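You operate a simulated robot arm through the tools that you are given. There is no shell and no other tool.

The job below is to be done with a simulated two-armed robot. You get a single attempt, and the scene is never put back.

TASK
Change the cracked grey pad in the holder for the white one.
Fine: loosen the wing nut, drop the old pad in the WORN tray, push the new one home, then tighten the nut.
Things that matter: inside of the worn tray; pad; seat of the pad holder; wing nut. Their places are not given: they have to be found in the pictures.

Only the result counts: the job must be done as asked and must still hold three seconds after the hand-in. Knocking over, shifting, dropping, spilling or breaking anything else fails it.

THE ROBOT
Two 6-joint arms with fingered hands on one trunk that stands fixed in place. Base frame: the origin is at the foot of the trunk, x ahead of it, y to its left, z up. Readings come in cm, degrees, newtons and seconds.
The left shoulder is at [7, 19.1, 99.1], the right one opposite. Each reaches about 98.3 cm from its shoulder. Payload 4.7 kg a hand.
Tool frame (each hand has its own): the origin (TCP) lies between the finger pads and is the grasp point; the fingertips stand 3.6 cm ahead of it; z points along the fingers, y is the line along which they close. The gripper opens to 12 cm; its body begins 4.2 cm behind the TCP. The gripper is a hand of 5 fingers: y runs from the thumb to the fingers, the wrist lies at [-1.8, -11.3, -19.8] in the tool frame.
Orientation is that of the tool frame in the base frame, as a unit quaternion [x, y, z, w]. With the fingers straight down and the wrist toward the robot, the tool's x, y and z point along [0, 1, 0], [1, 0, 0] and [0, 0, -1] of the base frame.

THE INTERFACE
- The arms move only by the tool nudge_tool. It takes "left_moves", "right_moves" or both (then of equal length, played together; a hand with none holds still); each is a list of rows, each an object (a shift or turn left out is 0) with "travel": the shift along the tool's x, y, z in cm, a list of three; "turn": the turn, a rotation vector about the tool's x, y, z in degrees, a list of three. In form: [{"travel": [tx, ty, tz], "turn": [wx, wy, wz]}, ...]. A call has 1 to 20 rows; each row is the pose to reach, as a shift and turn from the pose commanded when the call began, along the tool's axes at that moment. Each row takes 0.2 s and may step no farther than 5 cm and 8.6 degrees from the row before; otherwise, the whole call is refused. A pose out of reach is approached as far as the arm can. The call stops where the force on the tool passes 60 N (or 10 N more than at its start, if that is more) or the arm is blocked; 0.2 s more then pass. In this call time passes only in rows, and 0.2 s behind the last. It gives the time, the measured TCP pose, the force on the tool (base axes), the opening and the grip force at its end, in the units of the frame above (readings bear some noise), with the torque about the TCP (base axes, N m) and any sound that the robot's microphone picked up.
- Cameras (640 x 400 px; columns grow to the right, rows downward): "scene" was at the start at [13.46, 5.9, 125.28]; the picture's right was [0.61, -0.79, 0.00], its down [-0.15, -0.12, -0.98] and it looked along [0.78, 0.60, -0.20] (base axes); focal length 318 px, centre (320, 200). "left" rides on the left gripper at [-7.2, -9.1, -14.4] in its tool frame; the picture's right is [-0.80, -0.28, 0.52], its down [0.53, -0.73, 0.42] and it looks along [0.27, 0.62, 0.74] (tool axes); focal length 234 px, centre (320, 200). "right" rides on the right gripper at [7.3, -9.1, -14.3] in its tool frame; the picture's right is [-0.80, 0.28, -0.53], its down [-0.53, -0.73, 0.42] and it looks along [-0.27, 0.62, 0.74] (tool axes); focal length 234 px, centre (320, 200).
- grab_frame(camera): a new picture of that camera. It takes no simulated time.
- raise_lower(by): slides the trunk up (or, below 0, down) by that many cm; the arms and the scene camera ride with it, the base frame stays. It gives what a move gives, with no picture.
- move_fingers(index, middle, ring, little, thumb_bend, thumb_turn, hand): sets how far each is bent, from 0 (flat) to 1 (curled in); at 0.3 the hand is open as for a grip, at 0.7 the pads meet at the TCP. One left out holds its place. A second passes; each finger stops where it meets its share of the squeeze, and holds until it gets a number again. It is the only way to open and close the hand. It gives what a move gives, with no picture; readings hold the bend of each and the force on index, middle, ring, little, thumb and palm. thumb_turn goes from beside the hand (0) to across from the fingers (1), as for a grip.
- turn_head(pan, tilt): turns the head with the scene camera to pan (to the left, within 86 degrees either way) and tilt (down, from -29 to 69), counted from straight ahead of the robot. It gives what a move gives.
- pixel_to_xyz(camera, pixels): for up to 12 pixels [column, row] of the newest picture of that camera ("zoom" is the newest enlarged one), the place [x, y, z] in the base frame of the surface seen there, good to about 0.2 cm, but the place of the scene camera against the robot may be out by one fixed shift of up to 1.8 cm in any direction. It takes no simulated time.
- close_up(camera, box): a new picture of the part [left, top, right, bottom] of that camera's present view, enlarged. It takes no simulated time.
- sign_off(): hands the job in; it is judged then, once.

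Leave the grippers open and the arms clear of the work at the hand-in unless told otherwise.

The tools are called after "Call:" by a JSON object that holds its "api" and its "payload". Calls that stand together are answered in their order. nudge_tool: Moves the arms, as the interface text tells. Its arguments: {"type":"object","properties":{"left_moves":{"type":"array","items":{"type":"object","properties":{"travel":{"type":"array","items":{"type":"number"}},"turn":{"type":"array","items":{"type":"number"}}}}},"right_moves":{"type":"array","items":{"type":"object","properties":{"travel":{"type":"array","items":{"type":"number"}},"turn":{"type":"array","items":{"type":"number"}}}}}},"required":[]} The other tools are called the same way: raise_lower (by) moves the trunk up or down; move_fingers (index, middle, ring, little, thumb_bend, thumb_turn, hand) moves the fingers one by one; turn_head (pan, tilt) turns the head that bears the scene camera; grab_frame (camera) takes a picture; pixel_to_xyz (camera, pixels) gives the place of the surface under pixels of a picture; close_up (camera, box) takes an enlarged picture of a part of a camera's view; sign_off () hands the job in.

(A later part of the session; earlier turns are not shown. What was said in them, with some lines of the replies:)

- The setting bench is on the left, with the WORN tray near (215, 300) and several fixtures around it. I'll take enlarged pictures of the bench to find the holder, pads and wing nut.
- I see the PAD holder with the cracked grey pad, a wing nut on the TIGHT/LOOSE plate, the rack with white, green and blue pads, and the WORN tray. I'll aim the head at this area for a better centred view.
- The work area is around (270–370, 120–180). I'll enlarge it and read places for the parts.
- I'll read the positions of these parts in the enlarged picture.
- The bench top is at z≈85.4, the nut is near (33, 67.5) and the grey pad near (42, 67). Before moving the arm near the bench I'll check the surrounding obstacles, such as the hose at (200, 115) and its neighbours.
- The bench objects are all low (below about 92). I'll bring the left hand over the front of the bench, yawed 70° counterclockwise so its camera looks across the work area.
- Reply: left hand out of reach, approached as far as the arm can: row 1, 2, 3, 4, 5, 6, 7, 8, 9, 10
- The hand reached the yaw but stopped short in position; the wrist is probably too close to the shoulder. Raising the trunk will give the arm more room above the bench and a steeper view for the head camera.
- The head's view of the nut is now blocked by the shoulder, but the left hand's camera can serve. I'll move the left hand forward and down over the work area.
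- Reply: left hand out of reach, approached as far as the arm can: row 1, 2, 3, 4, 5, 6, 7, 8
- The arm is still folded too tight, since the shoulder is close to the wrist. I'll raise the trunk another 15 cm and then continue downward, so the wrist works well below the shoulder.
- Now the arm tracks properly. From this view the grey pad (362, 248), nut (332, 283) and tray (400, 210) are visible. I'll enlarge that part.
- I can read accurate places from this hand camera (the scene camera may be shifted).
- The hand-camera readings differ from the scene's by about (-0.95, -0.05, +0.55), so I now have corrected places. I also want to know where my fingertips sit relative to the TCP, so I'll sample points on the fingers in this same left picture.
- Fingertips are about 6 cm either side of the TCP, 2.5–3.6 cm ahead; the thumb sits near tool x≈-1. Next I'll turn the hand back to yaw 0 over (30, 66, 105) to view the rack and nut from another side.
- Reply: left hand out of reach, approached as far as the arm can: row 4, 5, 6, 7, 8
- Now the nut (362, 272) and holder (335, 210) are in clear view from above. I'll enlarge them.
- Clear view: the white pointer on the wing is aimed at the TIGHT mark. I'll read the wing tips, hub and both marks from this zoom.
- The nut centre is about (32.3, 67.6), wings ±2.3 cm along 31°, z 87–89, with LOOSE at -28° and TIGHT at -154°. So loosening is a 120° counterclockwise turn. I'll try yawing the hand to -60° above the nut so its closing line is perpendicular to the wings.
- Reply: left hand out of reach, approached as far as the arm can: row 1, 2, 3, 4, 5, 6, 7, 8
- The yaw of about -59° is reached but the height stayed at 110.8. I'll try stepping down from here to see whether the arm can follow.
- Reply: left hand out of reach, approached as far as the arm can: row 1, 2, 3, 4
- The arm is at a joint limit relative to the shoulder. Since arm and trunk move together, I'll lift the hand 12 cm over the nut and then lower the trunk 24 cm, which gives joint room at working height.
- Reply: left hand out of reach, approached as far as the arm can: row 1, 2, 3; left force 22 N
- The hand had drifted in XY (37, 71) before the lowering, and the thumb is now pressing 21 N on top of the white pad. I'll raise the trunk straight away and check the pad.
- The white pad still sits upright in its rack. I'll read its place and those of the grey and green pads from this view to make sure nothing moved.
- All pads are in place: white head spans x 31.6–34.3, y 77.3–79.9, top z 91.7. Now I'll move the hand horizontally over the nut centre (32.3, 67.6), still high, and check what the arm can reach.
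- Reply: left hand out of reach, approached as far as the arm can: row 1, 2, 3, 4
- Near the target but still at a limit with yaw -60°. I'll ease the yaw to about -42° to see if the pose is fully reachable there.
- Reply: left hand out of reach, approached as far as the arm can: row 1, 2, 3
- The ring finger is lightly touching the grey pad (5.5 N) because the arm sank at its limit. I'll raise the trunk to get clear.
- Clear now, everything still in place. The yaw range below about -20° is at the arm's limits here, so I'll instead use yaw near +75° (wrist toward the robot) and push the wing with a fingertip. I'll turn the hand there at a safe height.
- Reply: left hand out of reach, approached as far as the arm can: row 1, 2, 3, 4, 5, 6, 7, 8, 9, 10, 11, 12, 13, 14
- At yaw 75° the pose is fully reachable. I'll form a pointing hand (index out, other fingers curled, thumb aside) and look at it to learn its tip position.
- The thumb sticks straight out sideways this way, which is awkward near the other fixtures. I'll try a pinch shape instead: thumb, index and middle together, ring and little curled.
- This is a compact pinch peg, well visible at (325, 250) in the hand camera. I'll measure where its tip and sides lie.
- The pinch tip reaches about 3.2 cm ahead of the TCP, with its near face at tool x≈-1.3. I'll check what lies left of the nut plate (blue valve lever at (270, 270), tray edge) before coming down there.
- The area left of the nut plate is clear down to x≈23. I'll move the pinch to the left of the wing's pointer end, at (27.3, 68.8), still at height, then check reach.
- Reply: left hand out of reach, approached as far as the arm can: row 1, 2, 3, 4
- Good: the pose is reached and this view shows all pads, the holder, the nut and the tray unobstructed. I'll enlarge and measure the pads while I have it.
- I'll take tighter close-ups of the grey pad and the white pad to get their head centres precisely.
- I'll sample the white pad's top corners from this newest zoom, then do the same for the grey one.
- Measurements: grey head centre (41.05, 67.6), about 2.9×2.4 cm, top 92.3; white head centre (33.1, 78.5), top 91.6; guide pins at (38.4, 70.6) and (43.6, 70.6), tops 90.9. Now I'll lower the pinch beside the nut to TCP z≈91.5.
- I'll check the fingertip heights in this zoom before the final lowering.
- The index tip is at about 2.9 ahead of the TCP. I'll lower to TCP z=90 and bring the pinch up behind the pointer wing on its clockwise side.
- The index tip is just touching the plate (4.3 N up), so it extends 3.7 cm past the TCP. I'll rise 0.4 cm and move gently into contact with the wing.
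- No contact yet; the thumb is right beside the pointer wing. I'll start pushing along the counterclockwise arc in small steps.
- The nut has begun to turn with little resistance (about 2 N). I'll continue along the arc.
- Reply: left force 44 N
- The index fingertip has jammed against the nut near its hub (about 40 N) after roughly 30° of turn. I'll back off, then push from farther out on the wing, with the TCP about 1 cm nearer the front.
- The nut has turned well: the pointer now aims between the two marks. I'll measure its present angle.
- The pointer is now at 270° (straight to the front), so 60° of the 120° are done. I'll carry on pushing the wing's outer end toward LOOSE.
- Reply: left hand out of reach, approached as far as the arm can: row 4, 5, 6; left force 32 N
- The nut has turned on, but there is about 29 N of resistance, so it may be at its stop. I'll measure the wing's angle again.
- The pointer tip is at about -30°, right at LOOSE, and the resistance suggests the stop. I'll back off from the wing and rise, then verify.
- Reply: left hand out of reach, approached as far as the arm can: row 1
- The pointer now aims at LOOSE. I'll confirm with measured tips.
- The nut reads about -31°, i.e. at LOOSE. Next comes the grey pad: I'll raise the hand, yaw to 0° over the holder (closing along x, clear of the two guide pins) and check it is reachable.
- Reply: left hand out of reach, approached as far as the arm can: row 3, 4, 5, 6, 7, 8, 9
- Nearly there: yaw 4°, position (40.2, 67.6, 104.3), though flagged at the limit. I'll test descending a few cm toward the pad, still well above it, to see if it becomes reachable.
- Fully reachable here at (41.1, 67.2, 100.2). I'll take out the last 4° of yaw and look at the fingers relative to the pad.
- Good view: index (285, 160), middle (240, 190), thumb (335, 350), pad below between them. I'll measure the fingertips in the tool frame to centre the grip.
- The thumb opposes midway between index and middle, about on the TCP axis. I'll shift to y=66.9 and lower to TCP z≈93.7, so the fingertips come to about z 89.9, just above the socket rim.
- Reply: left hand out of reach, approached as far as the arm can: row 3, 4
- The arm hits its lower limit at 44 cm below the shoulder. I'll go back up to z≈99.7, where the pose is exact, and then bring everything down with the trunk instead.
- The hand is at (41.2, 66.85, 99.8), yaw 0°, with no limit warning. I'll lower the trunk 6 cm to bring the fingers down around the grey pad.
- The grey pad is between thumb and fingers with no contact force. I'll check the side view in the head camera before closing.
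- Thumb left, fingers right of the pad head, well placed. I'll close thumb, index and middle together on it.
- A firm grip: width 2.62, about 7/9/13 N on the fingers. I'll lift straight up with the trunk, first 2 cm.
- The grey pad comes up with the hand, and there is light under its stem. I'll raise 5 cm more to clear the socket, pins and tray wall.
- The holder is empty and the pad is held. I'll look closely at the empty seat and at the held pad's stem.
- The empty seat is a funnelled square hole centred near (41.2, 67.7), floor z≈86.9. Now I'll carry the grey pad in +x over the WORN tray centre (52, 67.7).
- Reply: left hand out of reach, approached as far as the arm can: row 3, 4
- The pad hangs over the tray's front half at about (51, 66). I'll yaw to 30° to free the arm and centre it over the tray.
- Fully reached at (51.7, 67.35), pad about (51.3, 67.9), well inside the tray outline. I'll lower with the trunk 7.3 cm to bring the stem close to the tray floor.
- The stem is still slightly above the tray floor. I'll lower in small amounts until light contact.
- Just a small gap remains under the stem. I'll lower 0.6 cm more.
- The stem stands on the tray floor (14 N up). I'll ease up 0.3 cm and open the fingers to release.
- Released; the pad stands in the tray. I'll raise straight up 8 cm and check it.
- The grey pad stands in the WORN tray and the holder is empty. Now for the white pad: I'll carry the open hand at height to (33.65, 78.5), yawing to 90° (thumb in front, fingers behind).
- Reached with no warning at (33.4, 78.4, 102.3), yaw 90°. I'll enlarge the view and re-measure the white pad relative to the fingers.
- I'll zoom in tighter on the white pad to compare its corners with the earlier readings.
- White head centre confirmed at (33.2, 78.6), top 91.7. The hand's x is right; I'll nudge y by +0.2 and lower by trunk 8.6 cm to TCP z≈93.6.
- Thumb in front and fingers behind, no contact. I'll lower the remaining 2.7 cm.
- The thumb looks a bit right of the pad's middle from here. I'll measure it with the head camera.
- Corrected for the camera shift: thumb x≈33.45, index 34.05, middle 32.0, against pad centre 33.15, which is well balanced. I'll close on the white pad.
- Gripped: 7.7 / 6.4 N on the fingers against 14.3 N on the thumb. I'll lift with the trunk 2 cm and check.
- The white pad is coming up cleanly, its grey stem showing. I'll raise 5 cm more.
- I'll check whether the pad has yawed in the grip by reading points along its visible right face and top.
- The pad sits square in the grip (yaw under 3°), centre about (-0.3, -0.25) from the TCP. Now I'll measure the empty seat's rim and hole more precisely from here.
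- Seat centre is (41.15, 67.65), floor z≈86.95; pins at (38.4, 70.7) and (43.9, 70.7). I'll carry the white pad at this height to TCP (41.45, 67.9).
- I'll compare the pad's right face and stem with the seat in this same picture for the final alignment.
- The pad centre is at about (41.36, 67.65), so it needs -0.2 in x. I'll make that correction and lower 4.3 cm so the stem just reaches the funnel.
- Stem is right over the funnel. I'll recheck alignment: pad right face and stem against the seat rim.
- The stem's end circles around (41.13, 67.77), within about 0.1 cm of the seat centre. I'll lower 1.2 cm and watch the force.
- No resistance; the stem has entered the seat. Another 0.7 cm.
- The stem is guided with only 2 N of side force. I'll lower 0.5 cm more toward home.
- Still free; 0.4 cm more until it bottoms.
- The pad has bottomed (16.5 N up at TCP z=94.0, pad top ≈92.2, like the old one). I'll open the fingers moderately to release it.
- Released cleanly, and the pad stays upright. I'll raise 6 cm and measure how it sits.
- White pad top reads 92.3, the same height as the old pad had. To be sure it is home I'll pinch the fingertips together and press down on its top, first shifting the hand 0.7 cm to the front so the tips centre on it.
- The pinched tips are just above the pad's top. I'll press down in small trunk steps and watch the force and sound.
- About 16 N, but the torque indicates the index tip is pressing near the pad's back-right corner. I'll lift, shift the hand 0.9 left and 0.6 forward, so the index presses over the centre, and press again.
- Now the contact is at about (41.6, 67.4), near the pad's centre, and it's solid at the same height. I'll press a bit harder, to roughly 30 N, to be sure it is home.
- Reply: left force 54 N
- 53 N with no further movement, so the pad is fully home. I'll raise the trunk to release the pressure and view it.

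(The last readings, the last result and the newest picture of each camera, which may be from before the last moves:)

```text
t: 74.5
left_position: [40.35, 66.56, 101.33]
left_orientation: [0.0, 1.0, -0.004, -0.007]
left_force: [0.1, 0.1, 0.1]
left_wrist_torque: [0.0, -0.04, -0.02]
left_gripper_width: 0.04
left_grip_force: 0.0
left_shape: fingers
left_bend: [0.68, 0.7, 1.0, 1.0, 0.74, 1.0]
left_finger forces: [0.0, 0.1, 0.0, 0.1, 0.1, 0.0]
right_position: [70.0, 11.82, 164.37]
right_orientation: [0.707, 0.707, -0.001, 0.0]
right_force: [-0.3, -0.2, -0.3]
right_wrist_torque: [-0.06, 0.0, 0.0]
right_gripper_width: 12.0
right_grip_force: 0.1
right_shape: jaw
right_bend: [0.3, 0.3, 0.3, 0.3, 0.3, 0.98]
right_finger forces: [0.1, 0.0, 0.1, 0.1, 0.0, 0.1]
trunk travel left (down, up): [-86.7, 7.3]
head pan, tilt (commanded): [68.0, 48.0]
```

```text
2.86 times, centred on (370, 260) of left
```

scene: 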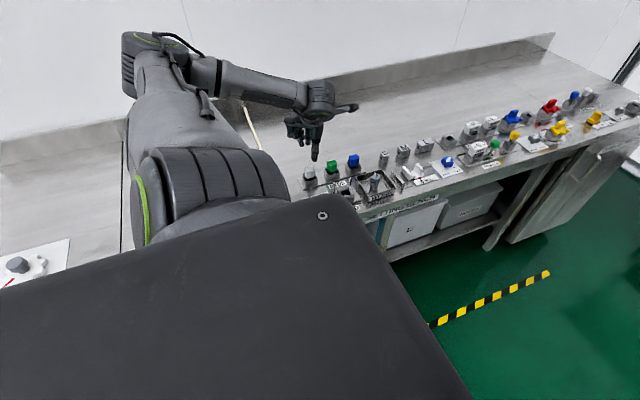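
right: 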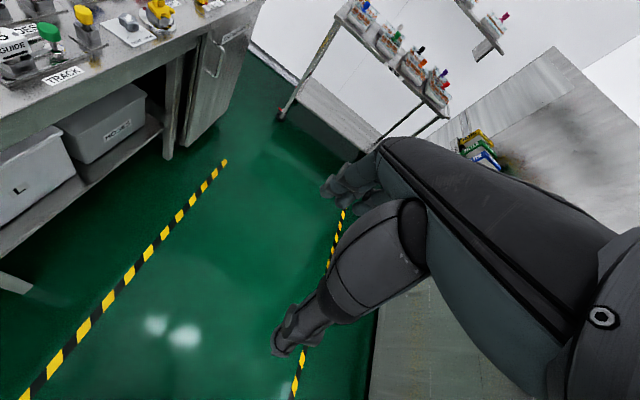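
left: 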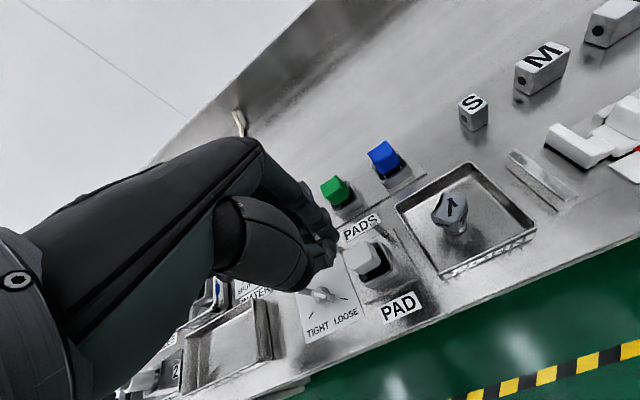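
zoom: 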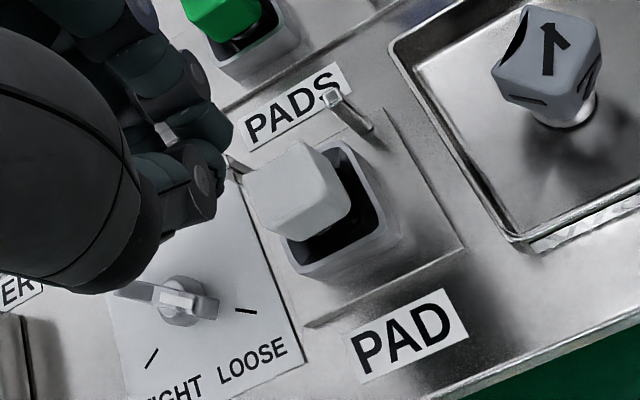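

White pad seated, and the nut still points to LOOSE. For tightening (clockwise) I'll push the plain wing with the index finger alone: middle curled, thumb opened well away in front. I'll form this and move left of the nut at height.

Call:
{"api": "move_fingers", "payload": {"hand": "left", "index": 0.7, "middle": 1.0, "ring": 1.0, "little": 1.0, "thumb_bend": 0.3}}

Call:
{"api": "nudge_tool", "payload": {"left_moves": [{"travel": [3.1, -0.4, 0]}, {"travel": [6.2, -0.8, 0]}, {"travel": [9.3, -1.2, 0]}, {"travel": [12.3, -1.56, 0]}, {"travel": [12.3, -1.56, 3]}, {"travel": [12.3, -1.56, 5]}]}}

Call:
{"api": "grab_frame", "payload": {"camera": "left"}}

Call:
{"api": "close_up", "payload": {"camera": "left", "box": [270, 170, 470, 340]}}

```text
t: 75.5
left_position: [40.34, 66.53, 101.46]
left_orientation: [0.0, 1.0, -0.003, -0.007]
left_force: [-0.5, -0.6, 0.3]
left_wrist_torque: [-0.01, -0.01, 0.03]
left_gripper_width: 6.28
left_grip_force: 0.1
left_shape: fingers
left_bend: [0.7, 1.0, 1.0, 1.0, 0.3, 0.98]
left_finger forces: [0.0, 0.1, 0.0, 0.0, 0.1, 0.1]
right_position: [69.79, 11.62, 164.52]
right_orientation: [0.707, 0.707, -0.001, 0.0]
right_force: [0.0, 0.7, -0.3]
right_wrist_torque: [0.0, -0.01, 0.03]
right_gripper_width: 12.03
right_grip_force: 0.1
right_shape: jaw
right_bend: [0.3, 0.3, 0.3, 0.3, 0.3, 0.98]
right_finger forces: [0.0, 0.0, 0.1, 0.0, 0.0, 0.1]
trunk travel left (down, up): [-86.7, 7.3]
head pan, tilt (commanded): [68.0, 48.0]
```

```text
t: 76.9
left_position: [27.95, 65.06, 96.39]
left_orientation: [-0.001, 1.0, -0.003, -0.006]
left_force: [0.6, 0.9, 0.0]
left_wrist_torque: [0.0, 0.03, -0.01]
left_gripper_width: 6.31
left_grip_force: 0.0
left_shape: fingers
left_bend: [0.7, 1.0, 1.0, 1.0, 0.3, 0.98]
left_finger forces: [0.0, 0.1, 0.0, 0.0, 0.1, 0.1]
right_position: [69.91, 11.72, 164.35]
right_orientation: [0.707, 0.707, 0.0, 0.0]
right_force: [0.4, 0.1, 0.3]
right_wrist_torque: [0.03, -0.01, 0.0]
right_gripper_width: 12.0
right_grip_force: 0.1
right_shape: jaw
right_bend: [0.3, 0.3, 0.3, 0.3, 0.3, 0.98]
right_finger forces: [0.0, 0.1, 0.0, 0.0, 0.1, 0.1]
trunk travel left (down, up): [-86.7, 7.3]
head pan, tilt (commanded): [68.0, 48.0]
```

```text
taken
```

left: 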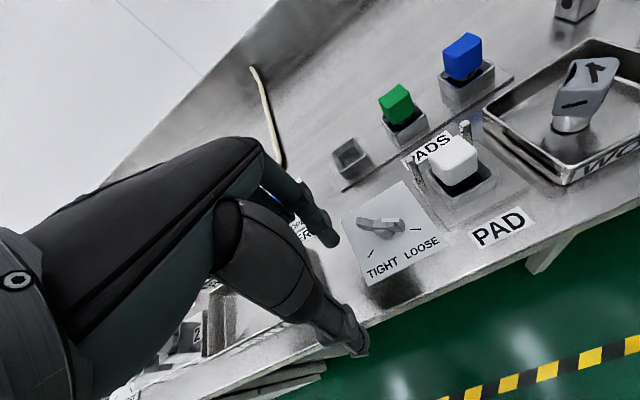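

```text
2.35 times, centred on (370, 255) of left
```

zoom: 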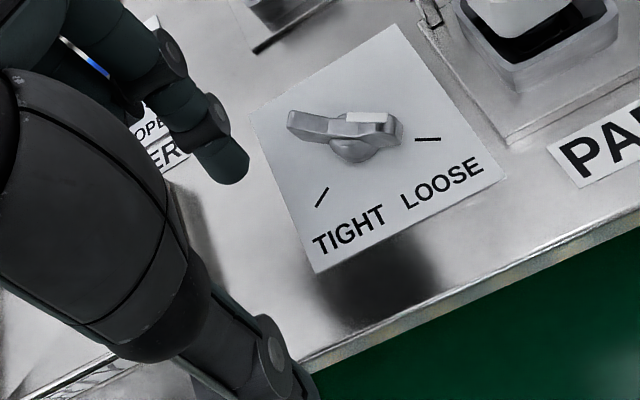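

A clear view of the lone index fingertip at (235, 165) and the nut. I'll measure the tip and the nut's wing.

Call:
{"api": "pixel_to_xyz", "payload": {"camera": "zoom", "pixels": [[245, 165], [238, 180], [225, 180], [235, 150], [215, 165], [228, 165], [292, 120], [300, 130], [400, 130], [365, 118], [350, 150], [428, 139]]}}

```text
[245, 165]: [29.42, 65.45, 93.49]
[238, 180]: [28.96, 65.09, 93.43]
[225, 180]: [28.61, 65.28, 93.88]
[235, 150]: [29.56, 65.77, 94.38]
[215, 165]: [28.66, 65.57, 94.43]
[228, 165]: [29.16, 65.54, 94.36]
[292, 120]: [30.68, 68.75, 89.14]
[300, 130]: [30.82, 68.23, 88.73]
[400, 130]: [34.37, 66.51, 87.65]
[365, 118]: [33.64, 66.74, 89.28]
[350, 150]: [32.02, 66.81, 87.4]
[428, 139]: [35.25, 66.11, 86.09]
```

Index tip centre is about TCP+(1.0, 0.75), radius ~0.65. I'll lower to TCP z=90.5 and come up to just front-left of the plain wing.

Call:
{"api": "nudge_tool", "payload": {"left_moves": [{"travel": [0, 0, 3]}, {"travel": [0, 0, 5]}, {"travel": [0, 0, 5.9]}, {"travel": [-0.6, 0.9, 5.9]}]}}

Call:
{"api": "close_up", "payload": {"camera": "left", "box": [290, 170, 450, 310]}}

```text
t: 77.9
left_position: [28.46, 65.92, 90.75]
left_orientation: [-0.001, 1.0, -0.006, -0.009]
left_force: [0.5, 0.1, -0.9]
left_wrist_torque: [-0.02, 0.02, 0.01]
left_gripper_width: 6.3
left_grip_force: 0.1
left_shape: fingers
left_bend: [0.7, 1.0, 1.0, 1.0, 0.3, 0.98]
left_finger forces: [0.0, 0.0, 0.1, 0.0, 0.0, 0.0]
left hand out of reach, approached as far as the arm can: row 3
right_position: [69.89, 11.62, 164.47]
right_orientation: [0.707, 0.707, 0.0, 0.0]
right_force: [0.0, 0.2, -0.6]
right_wrist_torque: [-0.05, 0.03, 0.0]
right_gripper_width: 11.98
right_grip_force: 0.1
right_shape: jaw
right_bend: [0.3, 0.3, 0.3, 0.3, 0.3, 0.98]
right_finger forces: [0.0, 0.1, 0.1, 0.1, 0.0, 0.0]
trunk travel left (down, up): [-86.7, 7.3]
head pan, tilt (commanded): [68.0, 48.0]
```

```text
2.86 times, centred on (370, 240) of left
```

zoom: 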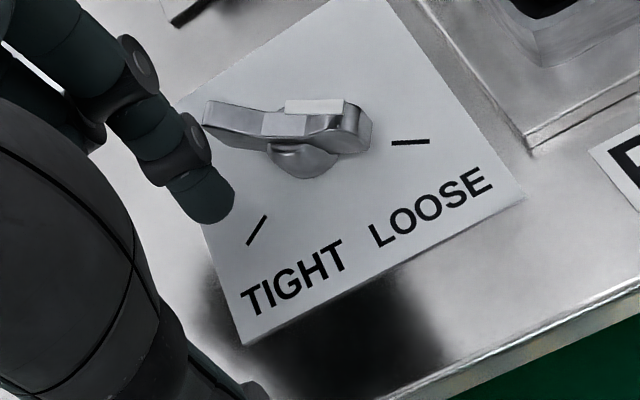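

Near the arm's lower limit, so I'll rearrange: lift the hand 4 cm with the arm and lower the trunk by 4.2 to regain room.

Call:
{"api": "nudge_tool", "payload": {"left_moves": [{"travel": [0, 0, -2]}, {"travel": [0, 0, -4]}]}}

Call:
{"api": "raise_lower", "payload": {"by": -4.2}}

Call:
{"api": "close_up", "payload": {"camera": "left", "box": [290, 170, 450, 310]}}

```text
t: 78.5
left_position: [28.52, 65.67, 94.73]
left_orientation: [-0.001, 1.0, -0.002, -0.007]
left_force: [-0.5, -0.4, -0.3]
left_wrist_torque: [0.01, -0.01, -0.03]
left_gripper_width: 6.29
left_grip_force: 0.1
left_shape: fingers
left_bend: [0.7, 1.0, 1.0, 1.0, 0.3, 0.98]
left_finger forces: [0.0, 0.1, 0.1, 0.0, 0.0, 0.0]
right_position: [69.92, 11.63, 164.44]
right_orientation: [0.707, 0.707, 0.001, 0.0]
right_force: [0.2, -0.1, -0.5]
right_wrist_torque: [0.0, 0.01, -0.02]
right_gripper_width: 12.0
right_grip_force: 0.1
right_shape: jaw
right_bend: [0.3, 0.3, 0.3, 0.3, 0.3, 0.98]
right_finger forces: [0.0, 0.0, 0.0, 0.0, 0.0, 0.1]
trunk travel left (down, up): [-86.7, 7.3]
head pan, tilt (commanded): [68.0, 48.0]
```

```text
t: 79.3
left_position: [28.57, 65.92, 90.46]
left_orientation: [-0.001, 1.0, -0.001, -0.005]
left_force: [0.5, -0.7, 0.4]
left_wrist_torque: [0.0, -0.02, 0.04]
left_gripper_width: 6.23
left_grip_force: 0.1
left_shape: fingers
left_bend: [0.7, 1.0, 1.0, 1.0, 0.3, 0.98]
left_finger forces: [0.0, 0.1, 0.0, 0.0, 0.1, 0.0]
right_position: [69.81, 11.55, 160.37]
right_orientation: [0.707, 0.708, 0.0, 0.0]
right_force: [-0.2, -0.6, -0.2]
right_wrist_torque: [0.0, -0.01, -0.01]
right_gripper_width: 12.01
right_grip_force: 0.1
right_shape: jaw
right_bend: [0.3, 0.3, 0.3, 0.3, 0.3, 0.98]
right_finger forces: [0.0, 0.0, 0.1, 0.0, 0.0, 0.1]
trunk travel left (down, up): [-82.5, 11.5]
head pan, tilt (commanded): [68.0, 48.0]
```

```text
2.86 times, centred on (370, 240) of left
```

zoom: 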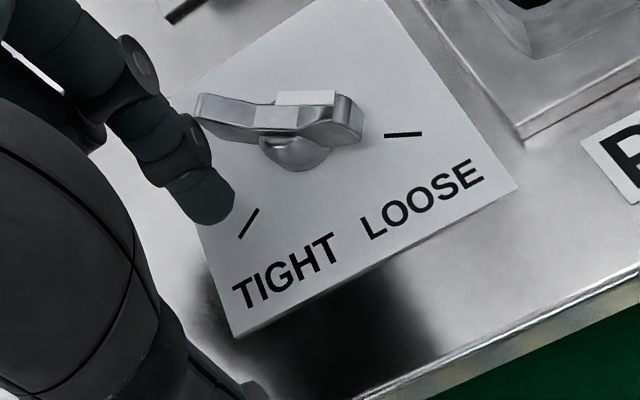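

Now in good position. I'll push the plain wing clockwise along its arc, the first 40°.

Call:
{"api": "nudge_tool", "payload": {"left_moves": [{"travel": [-0.45, 0.7, 0]}, {"travel": [-0.65, 1.1, 0]}, {"travel": [-0.73, 1.4, 0]}, {"travel": [-0.81, 1.7, 0]}, {"travel": [-1.0, 2.05, 0]}, {"travel": [-1.21, 2.34, 0]}]}}

Call:
{"api": "close_up", "payload": {"camera": "left", "box": [290, 170, 450, 310]}}

```text
t: 80.7
left_position: [29.65, 68.11, 90.4]
left_orientation: [-0.002, 1.0, -0.003, -0.006]
left_force: [-0.4, -0.8, 0.1]
left_wrist_torque: [-0.02, 0.0, 0.02]
left_gripper_width: 6.17
left_grip_force: 0.4
left_shape: fingers
left_bend: [0.7, 1.0, 1.0, 1.0, 0.3, 0.98]
left_finger forces: [1.1, 0.1, 0.0, 0.0, 0.0, 0.0]
right_position: [69.82, 11.63, 160.26]
right_orientation: [0.707, 0.708, 0.0, 0.0]
right_force: [0.2, 0.3, 0.0]
right_wrist_torque: [-0.04, -0.03, 0.02]
right_gripper_width: 11.97
right_grip_force: 0.1
right_shape: jaw
right_bend: [0.3, 0.3, 0.3, 0.3, 0.3, 0.98]
right_finger forces: [0.1, 0.0, 0.0, 0.0, 0.1, 0.1]
trunk travel left (down, up): [-82.5, 11.5]
head pan, tilt (commanded): [68.0, 48.0]
```

```text
2.86 times, centred on (370, 240) of left
```

zoom: 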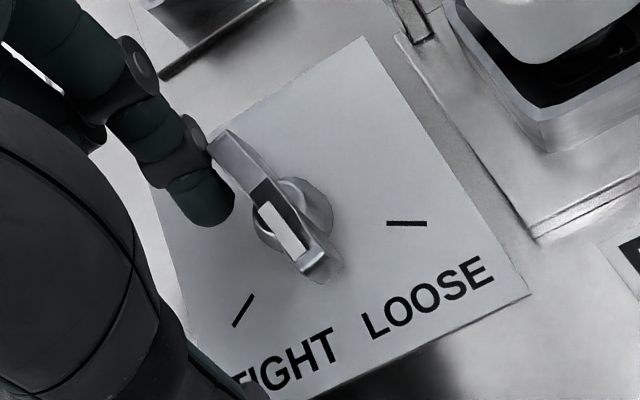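

The nut is turning back smoothly, with only about 1 N. I'll continue for the next 40°.

Call:
{"api": "nudge_tool", "payload": {"left_moves": [{"travel": [-0.29, 0.28, 0]}, {"travel": [-0.59, 0.53, 0]}, {"travel": [-0.94, 0.7, 0]}, {"travel": [-1.3, 0.8, 0]}]}}

Call:
{"api": "close_up", "payload": {"camera": "left", "box": [290, 170, 450, 310]}}

Call:
{"api": "pixel_to_xyz", "payload": {"camera": "zoom", "pixels": [[230, 120], [220, 140], [275, 230], [290, 260], [300, 190], [235, 200]]}}

```text
t: 81.7
left_position: [31.01, 68.9, 90.39]
left_orientation: [-0.001, 1.0, -0.004, -0.007]
left_force: [-1.5, -1.0, -0.9]
left_wrist_torque: [-0.05, 0.04, -0.02]
left_gripper_width: 6.18
left_grip_force: 0.2
left_shape: fingers
left_bend: [0.7, 1.0, 1.0, 1.0, 0.3, 0.98]
left_finger forces: [1.3, 0.0, 0.0, 0.0, 0.0, 0.0]
right_position: [69.8, 11.6, 160.2]
right_orientation: [0.707, 0.708, 0.0, 0.0]
right_force: [0.9, 0.2, 0.4]
right_wrist_torque: [-0.03, 0.01, -0.02]
right_gripper_width: 11.99
right_grip_force: 0.0
right_shape: jaw
right_bend: [0.3, 0.3, 0.3, 0.3, 0.3, 0.98]
right_finger forces: [0.0, 0.0, 0.0, 0.0, 0.0, 0.0]
trunk travel left (down, up): [-82.5, 11.5]
head pan, tilt (commanded): [68.0, 48.0]
```

```text
2.86 times, centred on (370, 240) of left
```

zoom: 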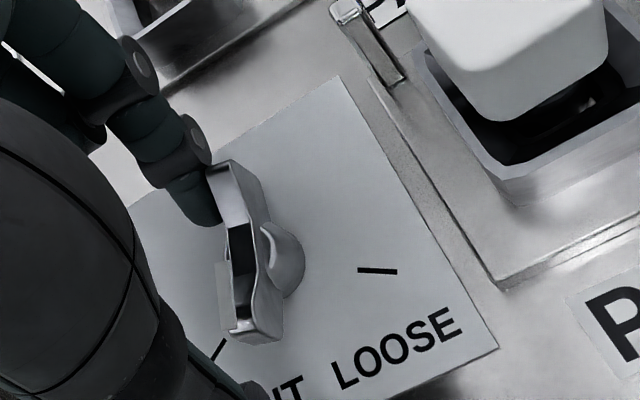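

```text
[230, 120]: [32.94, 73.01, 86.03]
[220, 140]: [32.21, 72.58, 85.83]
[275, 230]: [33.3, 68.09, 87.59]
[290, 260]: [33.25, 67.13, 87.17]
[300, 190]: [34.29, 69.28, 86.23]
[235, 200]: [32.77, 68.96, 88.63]
```

Call:
{"api": "pixel_to_xyz", "payload": {"camera": "zoom", "pixels": [[225, 172], [240, 165], [260, 330], [245, 330], [228, 325], [220, 268], [220, 350], [377, 270], [280, 240], [205, 215]]}}

```text
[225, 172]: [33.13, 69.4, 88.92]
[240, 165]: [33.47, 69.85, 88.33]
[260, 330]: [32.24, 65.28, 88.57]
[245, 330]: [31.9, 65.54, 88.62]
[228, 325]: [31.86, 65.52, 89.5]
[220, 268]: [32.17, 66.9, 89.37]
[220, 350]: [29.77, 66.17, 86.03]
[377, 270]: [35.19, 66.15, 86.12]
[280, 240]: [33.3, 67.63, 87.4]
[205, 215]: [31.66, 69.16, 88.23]
```

The wing is at 69° (needs 30° for TIGHT), matching my arc. I'll go on toward about 33°.

Call:
{"api": "nudge_tool", "payload": {"left_moves": [{"travel": [-0.39, -0.04, 0]}, {"travel": [-0.74, -0.09, 0]}, {"travel": [-1.1, -0.24, 0]}, {"travel": [-1.34, -0.39, 0]}]}}

Call:
{"api": "close_up", "payload": {"camera": "left", "box": [290, 170, 450, 310]}}

Call:
{"api": "grab_frame", "payload": {"camera": "left"}}

```text
t: 82.7
left_position: [32.41, 68.57, 90.41]
left_orientation: [-0.001, 1.0, -0.002, -0.007]
left_force: [-1.9, 0.4, -0.5]
left_wrist_torque: [0.04, 0.06, 0.03]
left_gripper_width: 6.28
left_grip_force: 0.2
left_shape: fingers
left_bend: [0.7, 1.0, 1.0, 1.0, 0.3, 0.98]
left_finger forces: [1.4, 0.0, 0.0, 0.1, 0.0, 0.0]
right_position: [69.83, 11.64, 160.38]
right_orientation: [0.707, 0.707, 0.001, 0.0]
right_force: [0.3, -0.3, 0.1]
right_wrist_torque: [0.03, 0.0, 0.0]
right_gripper_width: 11.98
right_grip_force: 0.1
right_shape: jaw
right_bend: [0.3, 0.3, 0.3, 0.3, 0.3, 0.98]
right_finger forces: [0.0, 0.1, 0.0, 0.0, 0.0, 0.1]
trunk travel left (down, up): [-82.5, 11.5]
head pan, tilt (commanded): [68.0, 48.0]
```

```text
2.86 times, centred on (370, 240) of left
```

zoom: 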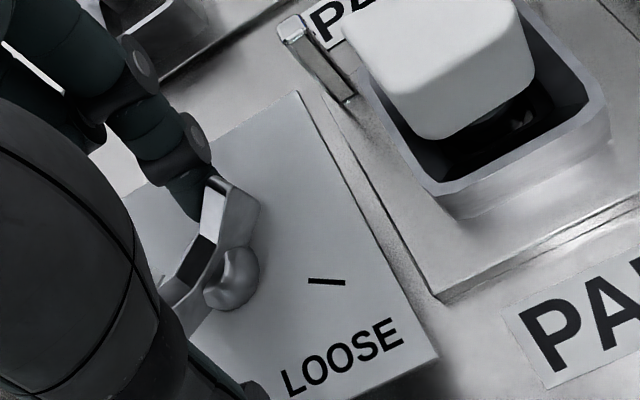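

```text
taken
```

left: 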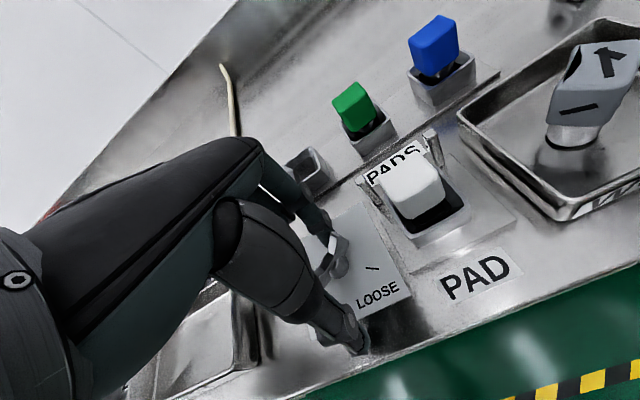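

Call:
{"api": "close_up", "payload": {"camera": "left", "box": [310, 210, 400, 300]}}

Call:
{"api": "pixel_to_xyz", "payload": {"camera": "zoom", "pixels": [[220, 150], [235, 140], [270, 180], [215, 190], [180, 255], [150, 300], [240, 270], [260, 280], [375, 275], [230, 165], [200, 220], [195, 280]]}}

```text
4.44 times, centred on (355, 255) of left
```

zoom: 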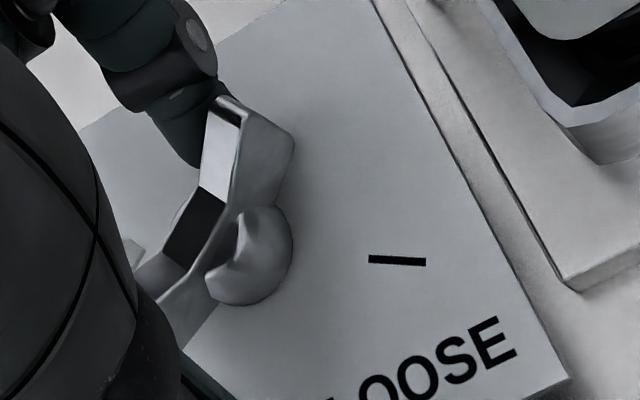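

```text
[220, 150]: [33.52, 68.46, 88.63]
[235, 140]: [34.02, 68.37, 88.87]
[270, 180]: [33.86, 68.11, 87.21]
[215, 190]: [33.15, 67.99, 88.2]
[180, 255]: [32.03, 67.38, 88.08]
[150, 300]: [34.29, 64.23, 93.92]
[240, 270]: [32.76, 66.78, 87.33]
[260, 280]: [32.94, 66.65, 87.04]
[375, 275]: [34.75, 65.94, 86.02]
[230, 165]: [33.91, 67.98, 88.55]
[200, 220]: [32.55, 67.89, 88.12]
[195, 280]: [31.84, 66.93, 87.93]
```

The wing is at about 35°. I'll push the last few degrees in small steps until it meets the stop.

Call:
{"api": "nudge_tool", "payload": {"left_moves": [{"travel": [-0.12, -0.08, 0]}, {"travel": [-0.25, -0.17, 0]}, {"travel": [-0.36, -0.28, 0]}]}}

Call:
{"api": "close_up", "payload": {"camera": "left", "box": [310, 210, 400, 300]}}

Call:
{"api": "pixel_to_xyz", "payload": {"camera": "zoom", "pixels": [[220, 150], [230, 115], [285, 145], [215, 190], [180, 255], [190, 230], [260, 165], [225, 200], [205, 205], [195, 250]]}}

```text
t: 83.5
left_position: [32.57, 68.46, 90.42]
left_orientation: [-0.001, 1.0, -0.003, -0.007]
left_force: [-5.0, 2.3, 1.9]
left_wrist_torque: [0.08, 0.16, 0.01]
left_gripper_width: 6.43
left_grip_force: 2.3
left_shape: fingers
left_bend: [0.69, 1.0, 1.0, 1.0, 0.3, 0.98]
left_finger forces: [4.2, 0.0, 0.1, 0.0, 0.1, 0.1]
right_position: [69.71, 11.63, 160.36]
right_orientation: [0.707, 0.707, 0.001, 0.0]
right_force: [-0.7, -0.7, 0.1]
right_wrist_torque: [0.01, 0.01, -0.01]
right_gripper_width: 12.0
right_grip_force: 0.1
right_shape: jaw
right_bend: [0.3, 0.3, 0.3, 0.3, 0.3, 0.98]
right_finger forces: [0.0, 0.0, 0.0, 0.0, 0.0, 0.0]
trunk travel left (down, up): [-82.5, 11.5]
head pan, tilt (commanded): [68.0, 48.0]
```

```text
4.44 times, centred on (355, 255) of left
```

zoom: 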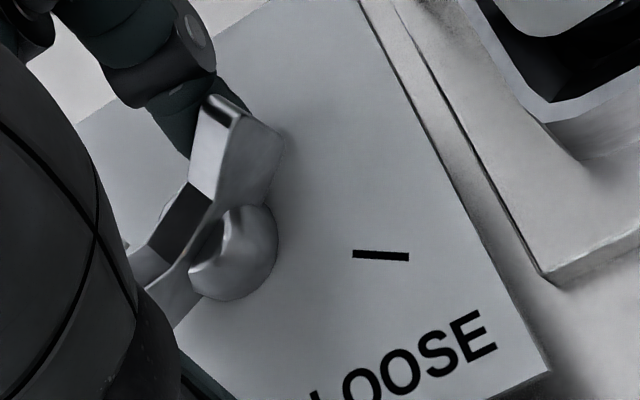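

```text
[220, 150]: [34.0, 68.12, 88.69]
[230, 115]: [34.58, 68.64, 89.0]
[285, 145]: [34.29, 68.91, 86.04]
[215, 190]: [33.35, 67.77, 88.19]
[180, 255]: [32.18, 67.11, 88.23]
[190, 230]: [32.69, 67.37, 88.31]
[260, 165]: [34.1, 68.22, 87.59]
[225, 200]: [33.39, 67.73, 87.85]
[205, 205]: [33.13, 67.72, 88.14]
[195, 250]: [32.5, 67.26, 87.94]
```

Force is rising (5.5 N) and the wing is at about 28–30°. I'll press slightly more to confirm it's firmly against the tight stop.

Call:
{"api": "nudge_tool", "payload": {"left_moves": [{"travel": [-0.12, -0.15, 0]}, {"travel": [-0.24, -0.3, 0]}, {"travel": [-0.36, -0.45, 0]}]}}

Call:
{"api": "close_up", "payload": {"camera": "left", "box": [310, 210, 400, 300]}}

Call:
{"api": "pixel_to_xyz", "payload": {"camera": "zoom", "pixels": [[220, 150], [225, 112], [215, 190], [180, 250], [190, 225], [150, 280], [160, 265], [205, 205]]}}

```text
t: 84.3
left_position: [32.81, 67.96, 90.62]
left_orientation: [-0.001, 1.0, -0.003, -0.008]
left_force: [-12.5, 5.0, 3.2]
left_wrist_torque: [0.19, 0.34, 0.17]
left_gripper_width: 6.82
left_grip_force: 6.1
left_shape: fingers
left_bend: [0.66, 1.0, 1.0, 1.0, 0.3, 0.98]
left_finger forces: [11.3, 0.1, 0.1, 0.0, 0.0, 0.0]
right_position: [69.53, 11.79, 160.43]
right_orientation: [0.707, 0.707, 0.001, 0.001]
right_force: [0.0, 0.0, 0.2]
right_wrist_torque: [-0.02, -0.02, -0.01]
right_gripper_width: 12.0
right_grip_force: 0.0
right_shape: jaw
right_bend: [0.3, 0.3, 0.3, 0.3, 0.3, 0.98]
right_finger forces: [0.1, 0.1, 0.0, 0.1, 0.0, 0.0]
trunk travel left (down, up): [-82.5, 11.5]
head pan, tilt (commanded): [68.0, 48.0]
```

```text
4.44 times, centred on (355, 255) of left
```

zoom: 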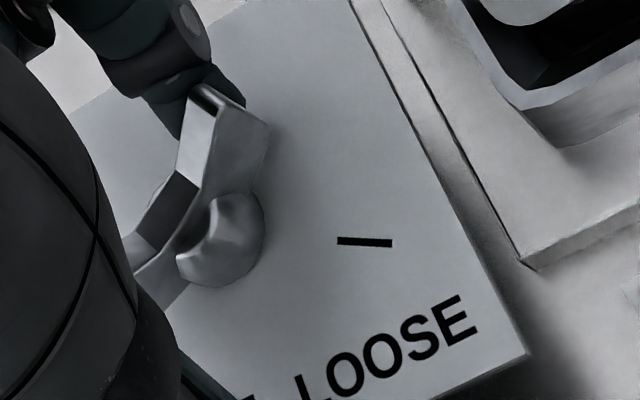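

```text
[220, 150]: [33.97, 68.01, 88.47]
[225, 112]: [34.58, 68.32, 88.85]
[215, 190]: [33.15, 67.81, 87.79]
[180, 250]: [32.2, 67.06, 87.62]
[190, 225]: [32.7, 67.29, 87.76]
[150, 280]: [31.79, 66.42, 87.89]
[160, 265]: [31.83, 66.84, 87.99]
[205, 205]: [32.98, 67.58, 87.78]
```

13 N and no more motion; it is at the tight stop. I'll back the finger away from the wing and rise, then verify everything.

Call:
{"api": "nudge_tool", "payload": {"left_moves": [{"travel": [0.3, 0.8, 0]}, {"travel": [0.6, 1.7, 0]}, {"travel": [0.6, 1.7, -3]}, {"travel": [0.6, 1.7, -6]}]}}

Call:
{"api": "raise_lower", "payload": {"by": 6}}

Call:
{"api": "grab_frame", "payload": {"camera": "left"}}

Call:
{"api": "close_up", "payload": {"camera": "left", "box": [300, 190, 440, 330]}}

```text
t: 85.3
left_position: [32.58, 69.48, 96.38]
left_orientation: [-0.001, 1.0, -0.002, -0.007]
left_force: [0.1, -0.2, -1.1]
left_wrist_torque: [0.02, 0.01, -0.01]
left_gripper_width: 6.29
left_grip_force: 0.0
left_shape: fingers
left_bend: [0.7, 1.0, 1.0, 1.0, 0.3, 0.98]
left_finger forces: [0.0, 0.0, 0.0, 0.1, 0.0, 0.1]
right_position: [69.89, 11.48, 160.16]
right_orientation: [0.708, 0.707, 0.0, 0.0]
right_force: [0.7, -0.2, 0.2]
right_wrist_torque: [0.03, 0.0, 0.02]
right_gripper_width: 12.01
right_grip_force: 0.1
right_shape: jaw
right_bend: [0.3, 0.3, 0.3, 0.3, 0.3, 0.98]
right_finger forces: [0.1, 0.1, 0.0, 0.0, 0.1, 0.1]
trunk travel left (down, up): [-82.5, 11.5]
head pan, tilt (commanded): [68.0, 48.0]
```

```text
t: 86.3
left_position: [32.42, 69.73, 102.36]
left_orientation: [-0.001, 1.0, -0.003, -0.006]
left_force: [1.0, 1.3, -0.2]
left_wrist_torque: [-0.03, -0.03, 0.0]
left_gripper_width: 6.27
left_grip_force: 0.0
left_shape: fingers
left_bend: [0.7, 1.0, 1.0, 1.0, 0.3, 0.98]
left_finger forces: [0.0, 0.1, 0.0, 0.1, 0.1, 0.0]
right_position: [69.85, 11.6, 166.22]
right_orientation: [0.707, 0.707, 0.0, 0.0]
right_force: [1.3, 0.0, 0.2]
right_wrist_torque: [-0.04, 0.01, -0.02]
right_gripper_width: 11.97
right_grip_force: 0.0
right_shape: jaw
right_bend: [0.3, 0.3, 0.3, 0.3, 0.3, 0.98]
right_finger forces: [0.0, 0.1, 0.1, 0.0, 0.0, 0.1]
trunk travel left (down, up): [-88.5, 5.5]
head pan, tilt (commanded): [68.0, 48.0]
```

```text
taken
```

left: 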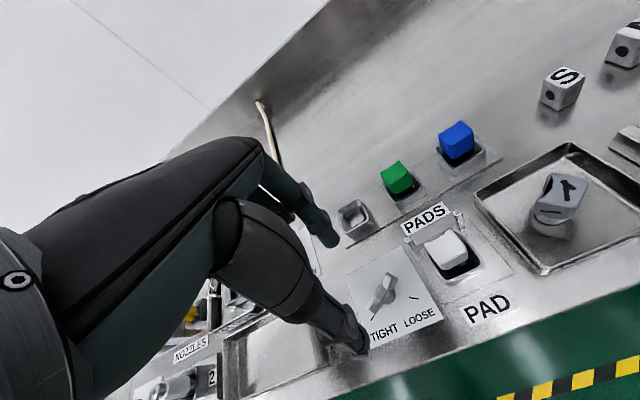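

```text
2.86 times, centred on (370, 260) of left
```

zoom: 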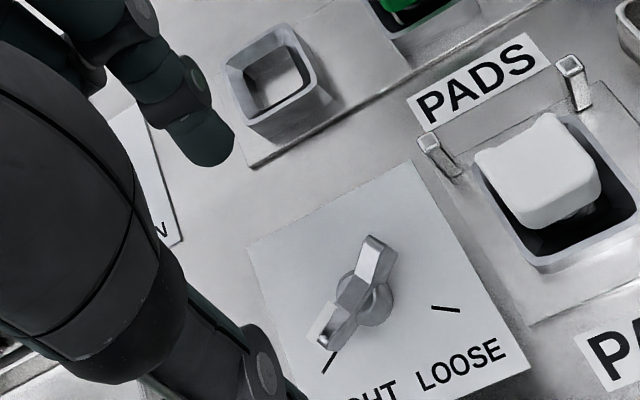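

The pointer is back at TIGHT. I'll measure its angle compared with the original.

Call:
{"api": "pixel_to_xyz", "payload": {"camera": "zoom", "pixels": [[378, 240], [372, 255], [330, 345], [318, 338], [322, 325], [345, 300], [330, 362], [445, 308], [365, 315], [550, 160], [520, 175], [585, 180]]}}

```text
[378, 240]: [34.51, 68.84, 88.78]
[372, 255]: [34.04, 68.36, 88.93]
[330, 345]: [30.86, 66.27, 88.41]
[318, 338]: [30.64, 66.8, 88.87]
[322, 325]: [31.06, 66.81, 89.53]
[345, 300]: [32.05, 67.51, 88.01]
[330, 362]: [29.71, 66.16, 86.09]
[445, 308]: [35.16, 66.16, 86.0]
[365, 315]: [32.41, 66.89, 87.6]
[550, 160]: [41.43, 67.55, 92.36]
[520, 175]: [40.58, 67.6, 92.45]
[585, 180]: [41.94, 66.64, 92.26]
```

Wing axis reads 31°, same as the original TIGHT setting, and the white pad's top is at 92.4. I'll open the hand fully and withdraw it up and away from the bench.

Call:
{"api": "move_fingers", "payload": {"hand": "left", "index": 0.3, "middle": 0.3, "ring": 0.3, "little": 0.3, "thumb_bend": 0.3, "thumb_turn": 0.98}}

Call:
{"api": "nudge_tool", "payload": {"left_moves": [{"travel": [-1.0, -1.5, -3]}, {"travel": [-2.5, -3.5, -6]}, {"travel": [-4.5, -6, -8.5]}, {"travel": [-6.2, -8.5, -10.5]}, {"travel": [-8, -11, -12]}, {"travel": [-9.6, -13.7, -13.6]}]}}

Call:
{"api": "grab_frame", "payload": {"camera": "left"}}

Call:
{"api": "grab_frame", "payload": {"camera": "scene"}}

```text
t: 87.3
left_position: [32.55, 69.55, 102.34]
left_orientation: [-0.001, 1.0, -0.002, -0.005]
left_force: [-0.4, 0.4, 0.2]
left_wrist_torque: [-0.03, 0.02, -0.02]
left_gripper_width: 12.25
left_grip_force: 0.2
left_shape: fingers
left_bend: [0.3, 0.3, 0.3, 0.3, 0.3, 0.96]
left_finger forces: [0.0, 0.0, 0.1, 0.1, 0.1, 0.0]
right_position: [69.95, 11.65, 166.18]
right_orientation: [0.707, 0.707, 0.0, -0.001]
right_force: [-0.8, 0.3, -0.8]
right_wrist_torque: [-0.01, 0.0, -0.01]
right_gripper_width: 12.0
right_grip_force: 0.2
right_shape: jaw
right_bend: [0.3, 0.3, 0.3, 0.3, 0.3, 0.98]
right_finger forces: [0.0, 0.0, 0.0, 0.0, 0.1, 0.1]
trunk travel left (down, up): [-88.5, 5.5]
head pan, tilt (commanded): [68.0, 48.0]
```

```text
t: 88.7
left_position: [38.19, 61.66, 116.52]
left_orientation: [0.001, 1.0, -0.006, -0.004]
left_force: [0.7, 0.7, -0.9]
left_wrist_torque: [0.0, 0.02, 0.0]
left_gripper_width: 12.24
left_grip_force: 0.1
left_shape: fingers
left_bend: [0.3, 0.3, 0.3, 0.3, 0.3, 0.96]
left_finger forces: [0.0, 0.1, 0.0, 0.0, 0.1, 0.0]
left hand out of reach, approached as far as the arm can: row 4, 5, 6
right_position: [69.8, 11.52, 166.27]
right_orientation: [0.707, 0.707, 0.0, 0.0]
right_force: [0.3, 0.7, 0.1]
right_wrist_torque: [0.01, -0.01, 0.01]
right_gripper_width: 11.96
right_grip_force: 0.1
right_shape: jaw
right_bend: [0.3, 0.3, 0.3, 0.3, 0.3, 0.98]
right_finger forces: [0.1, 0.0, 0.1, 0.1, 0.0, 0.0]
trunk travel left (down, up): [-88.5, 5.5]
head pan, tilt (commanded): [68.0, 48.0]
```

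```text
taken
```

left: 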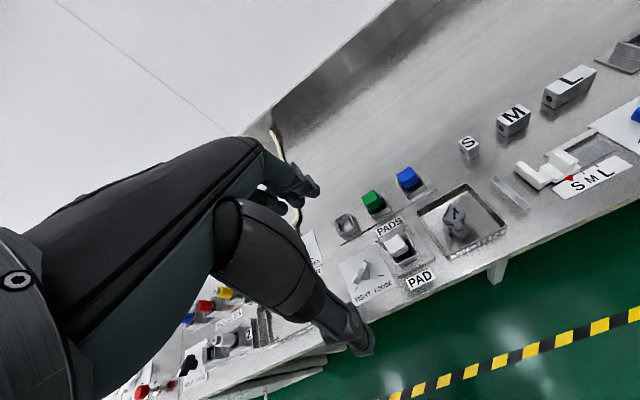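

```text
taken
```

scene: 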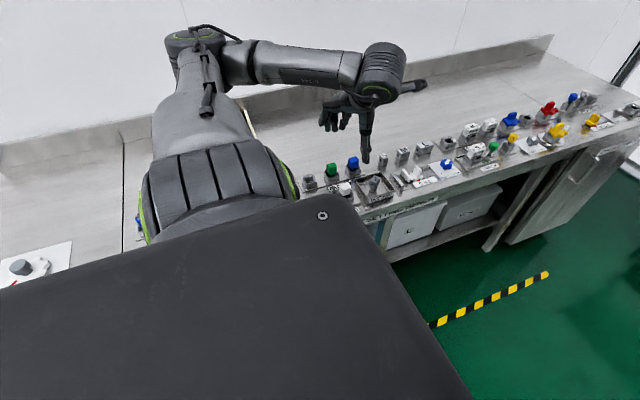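

The hand is clear above the bench. I'll take a final close look at the nut, holder and tray.

Call:
{"api": "close_up", "payload": {"camera": "left", "box": [320, 170, 520, 310]}}

Call:
{"api": "close_up", "payload": {"camera": "left", "box": [330, 235, 420, 305]}}

Call:
{"api": "close_up", "payload": {"camera": "scene", "box": [290, 130, 450, 230]}}

```text
2.86 times, centred on (420, 240) of left
```

zoom: 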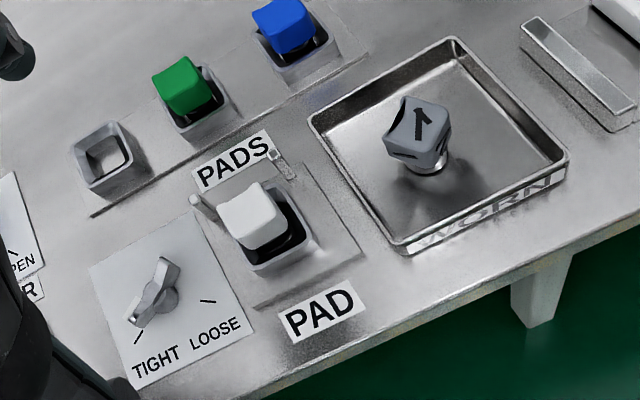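

```text
5.71 times, centred on (375, 270) of left
```

zoom: 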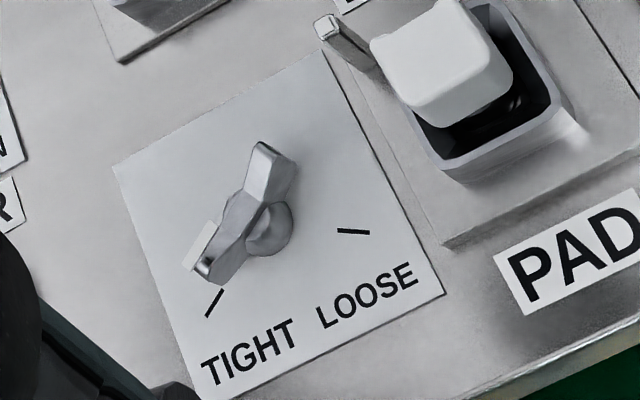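

```text
4.00 times, centred on (370, 180) of scene
```

zoom: 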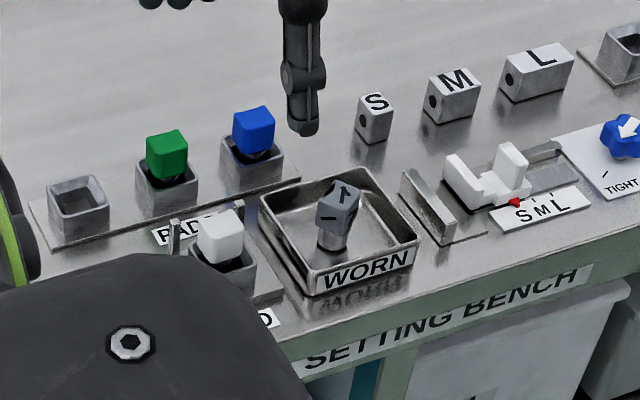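

Everything checks out:
- The white pad is seated in the holder and the wing nut points at TIGHT.
- The cracked grey pad stands in the WORN tray.
- The green and blue pads and the rest are undisturbed.
- Both hands are open and clear of the work.

I'm handing the job in.

Call:
{"api": "sign_off", "payload": {}}

```text
The job is handed in.
```

The white pad is now in the holder, the cracked grey pad is in the WORN tray, and the wing nut is tightened again.

- **Nut:** I turned it about 120° to LOOSE for the swap. I then turned it back until it stopped at about 31°, the same angle it had at the start, with the pointer at the TIGHT mark.
- **Grey pad:** it stands upright inside the WORN tray.
- **White pad:** I pressed it down with about 53 N and it did not move further. Its top is at 92.3 cm, the same height as the old pad.
- **Contact during the job:** before the swap, my hand briefly pressed on the white pad in its rack (about 21 N) and lightly touched the grey pad. I checked both afterwards and neither had shifted.

The other parts look undisturbed. Both hands are open and clear of the work. I signed off, but the tool did not report a verdict.
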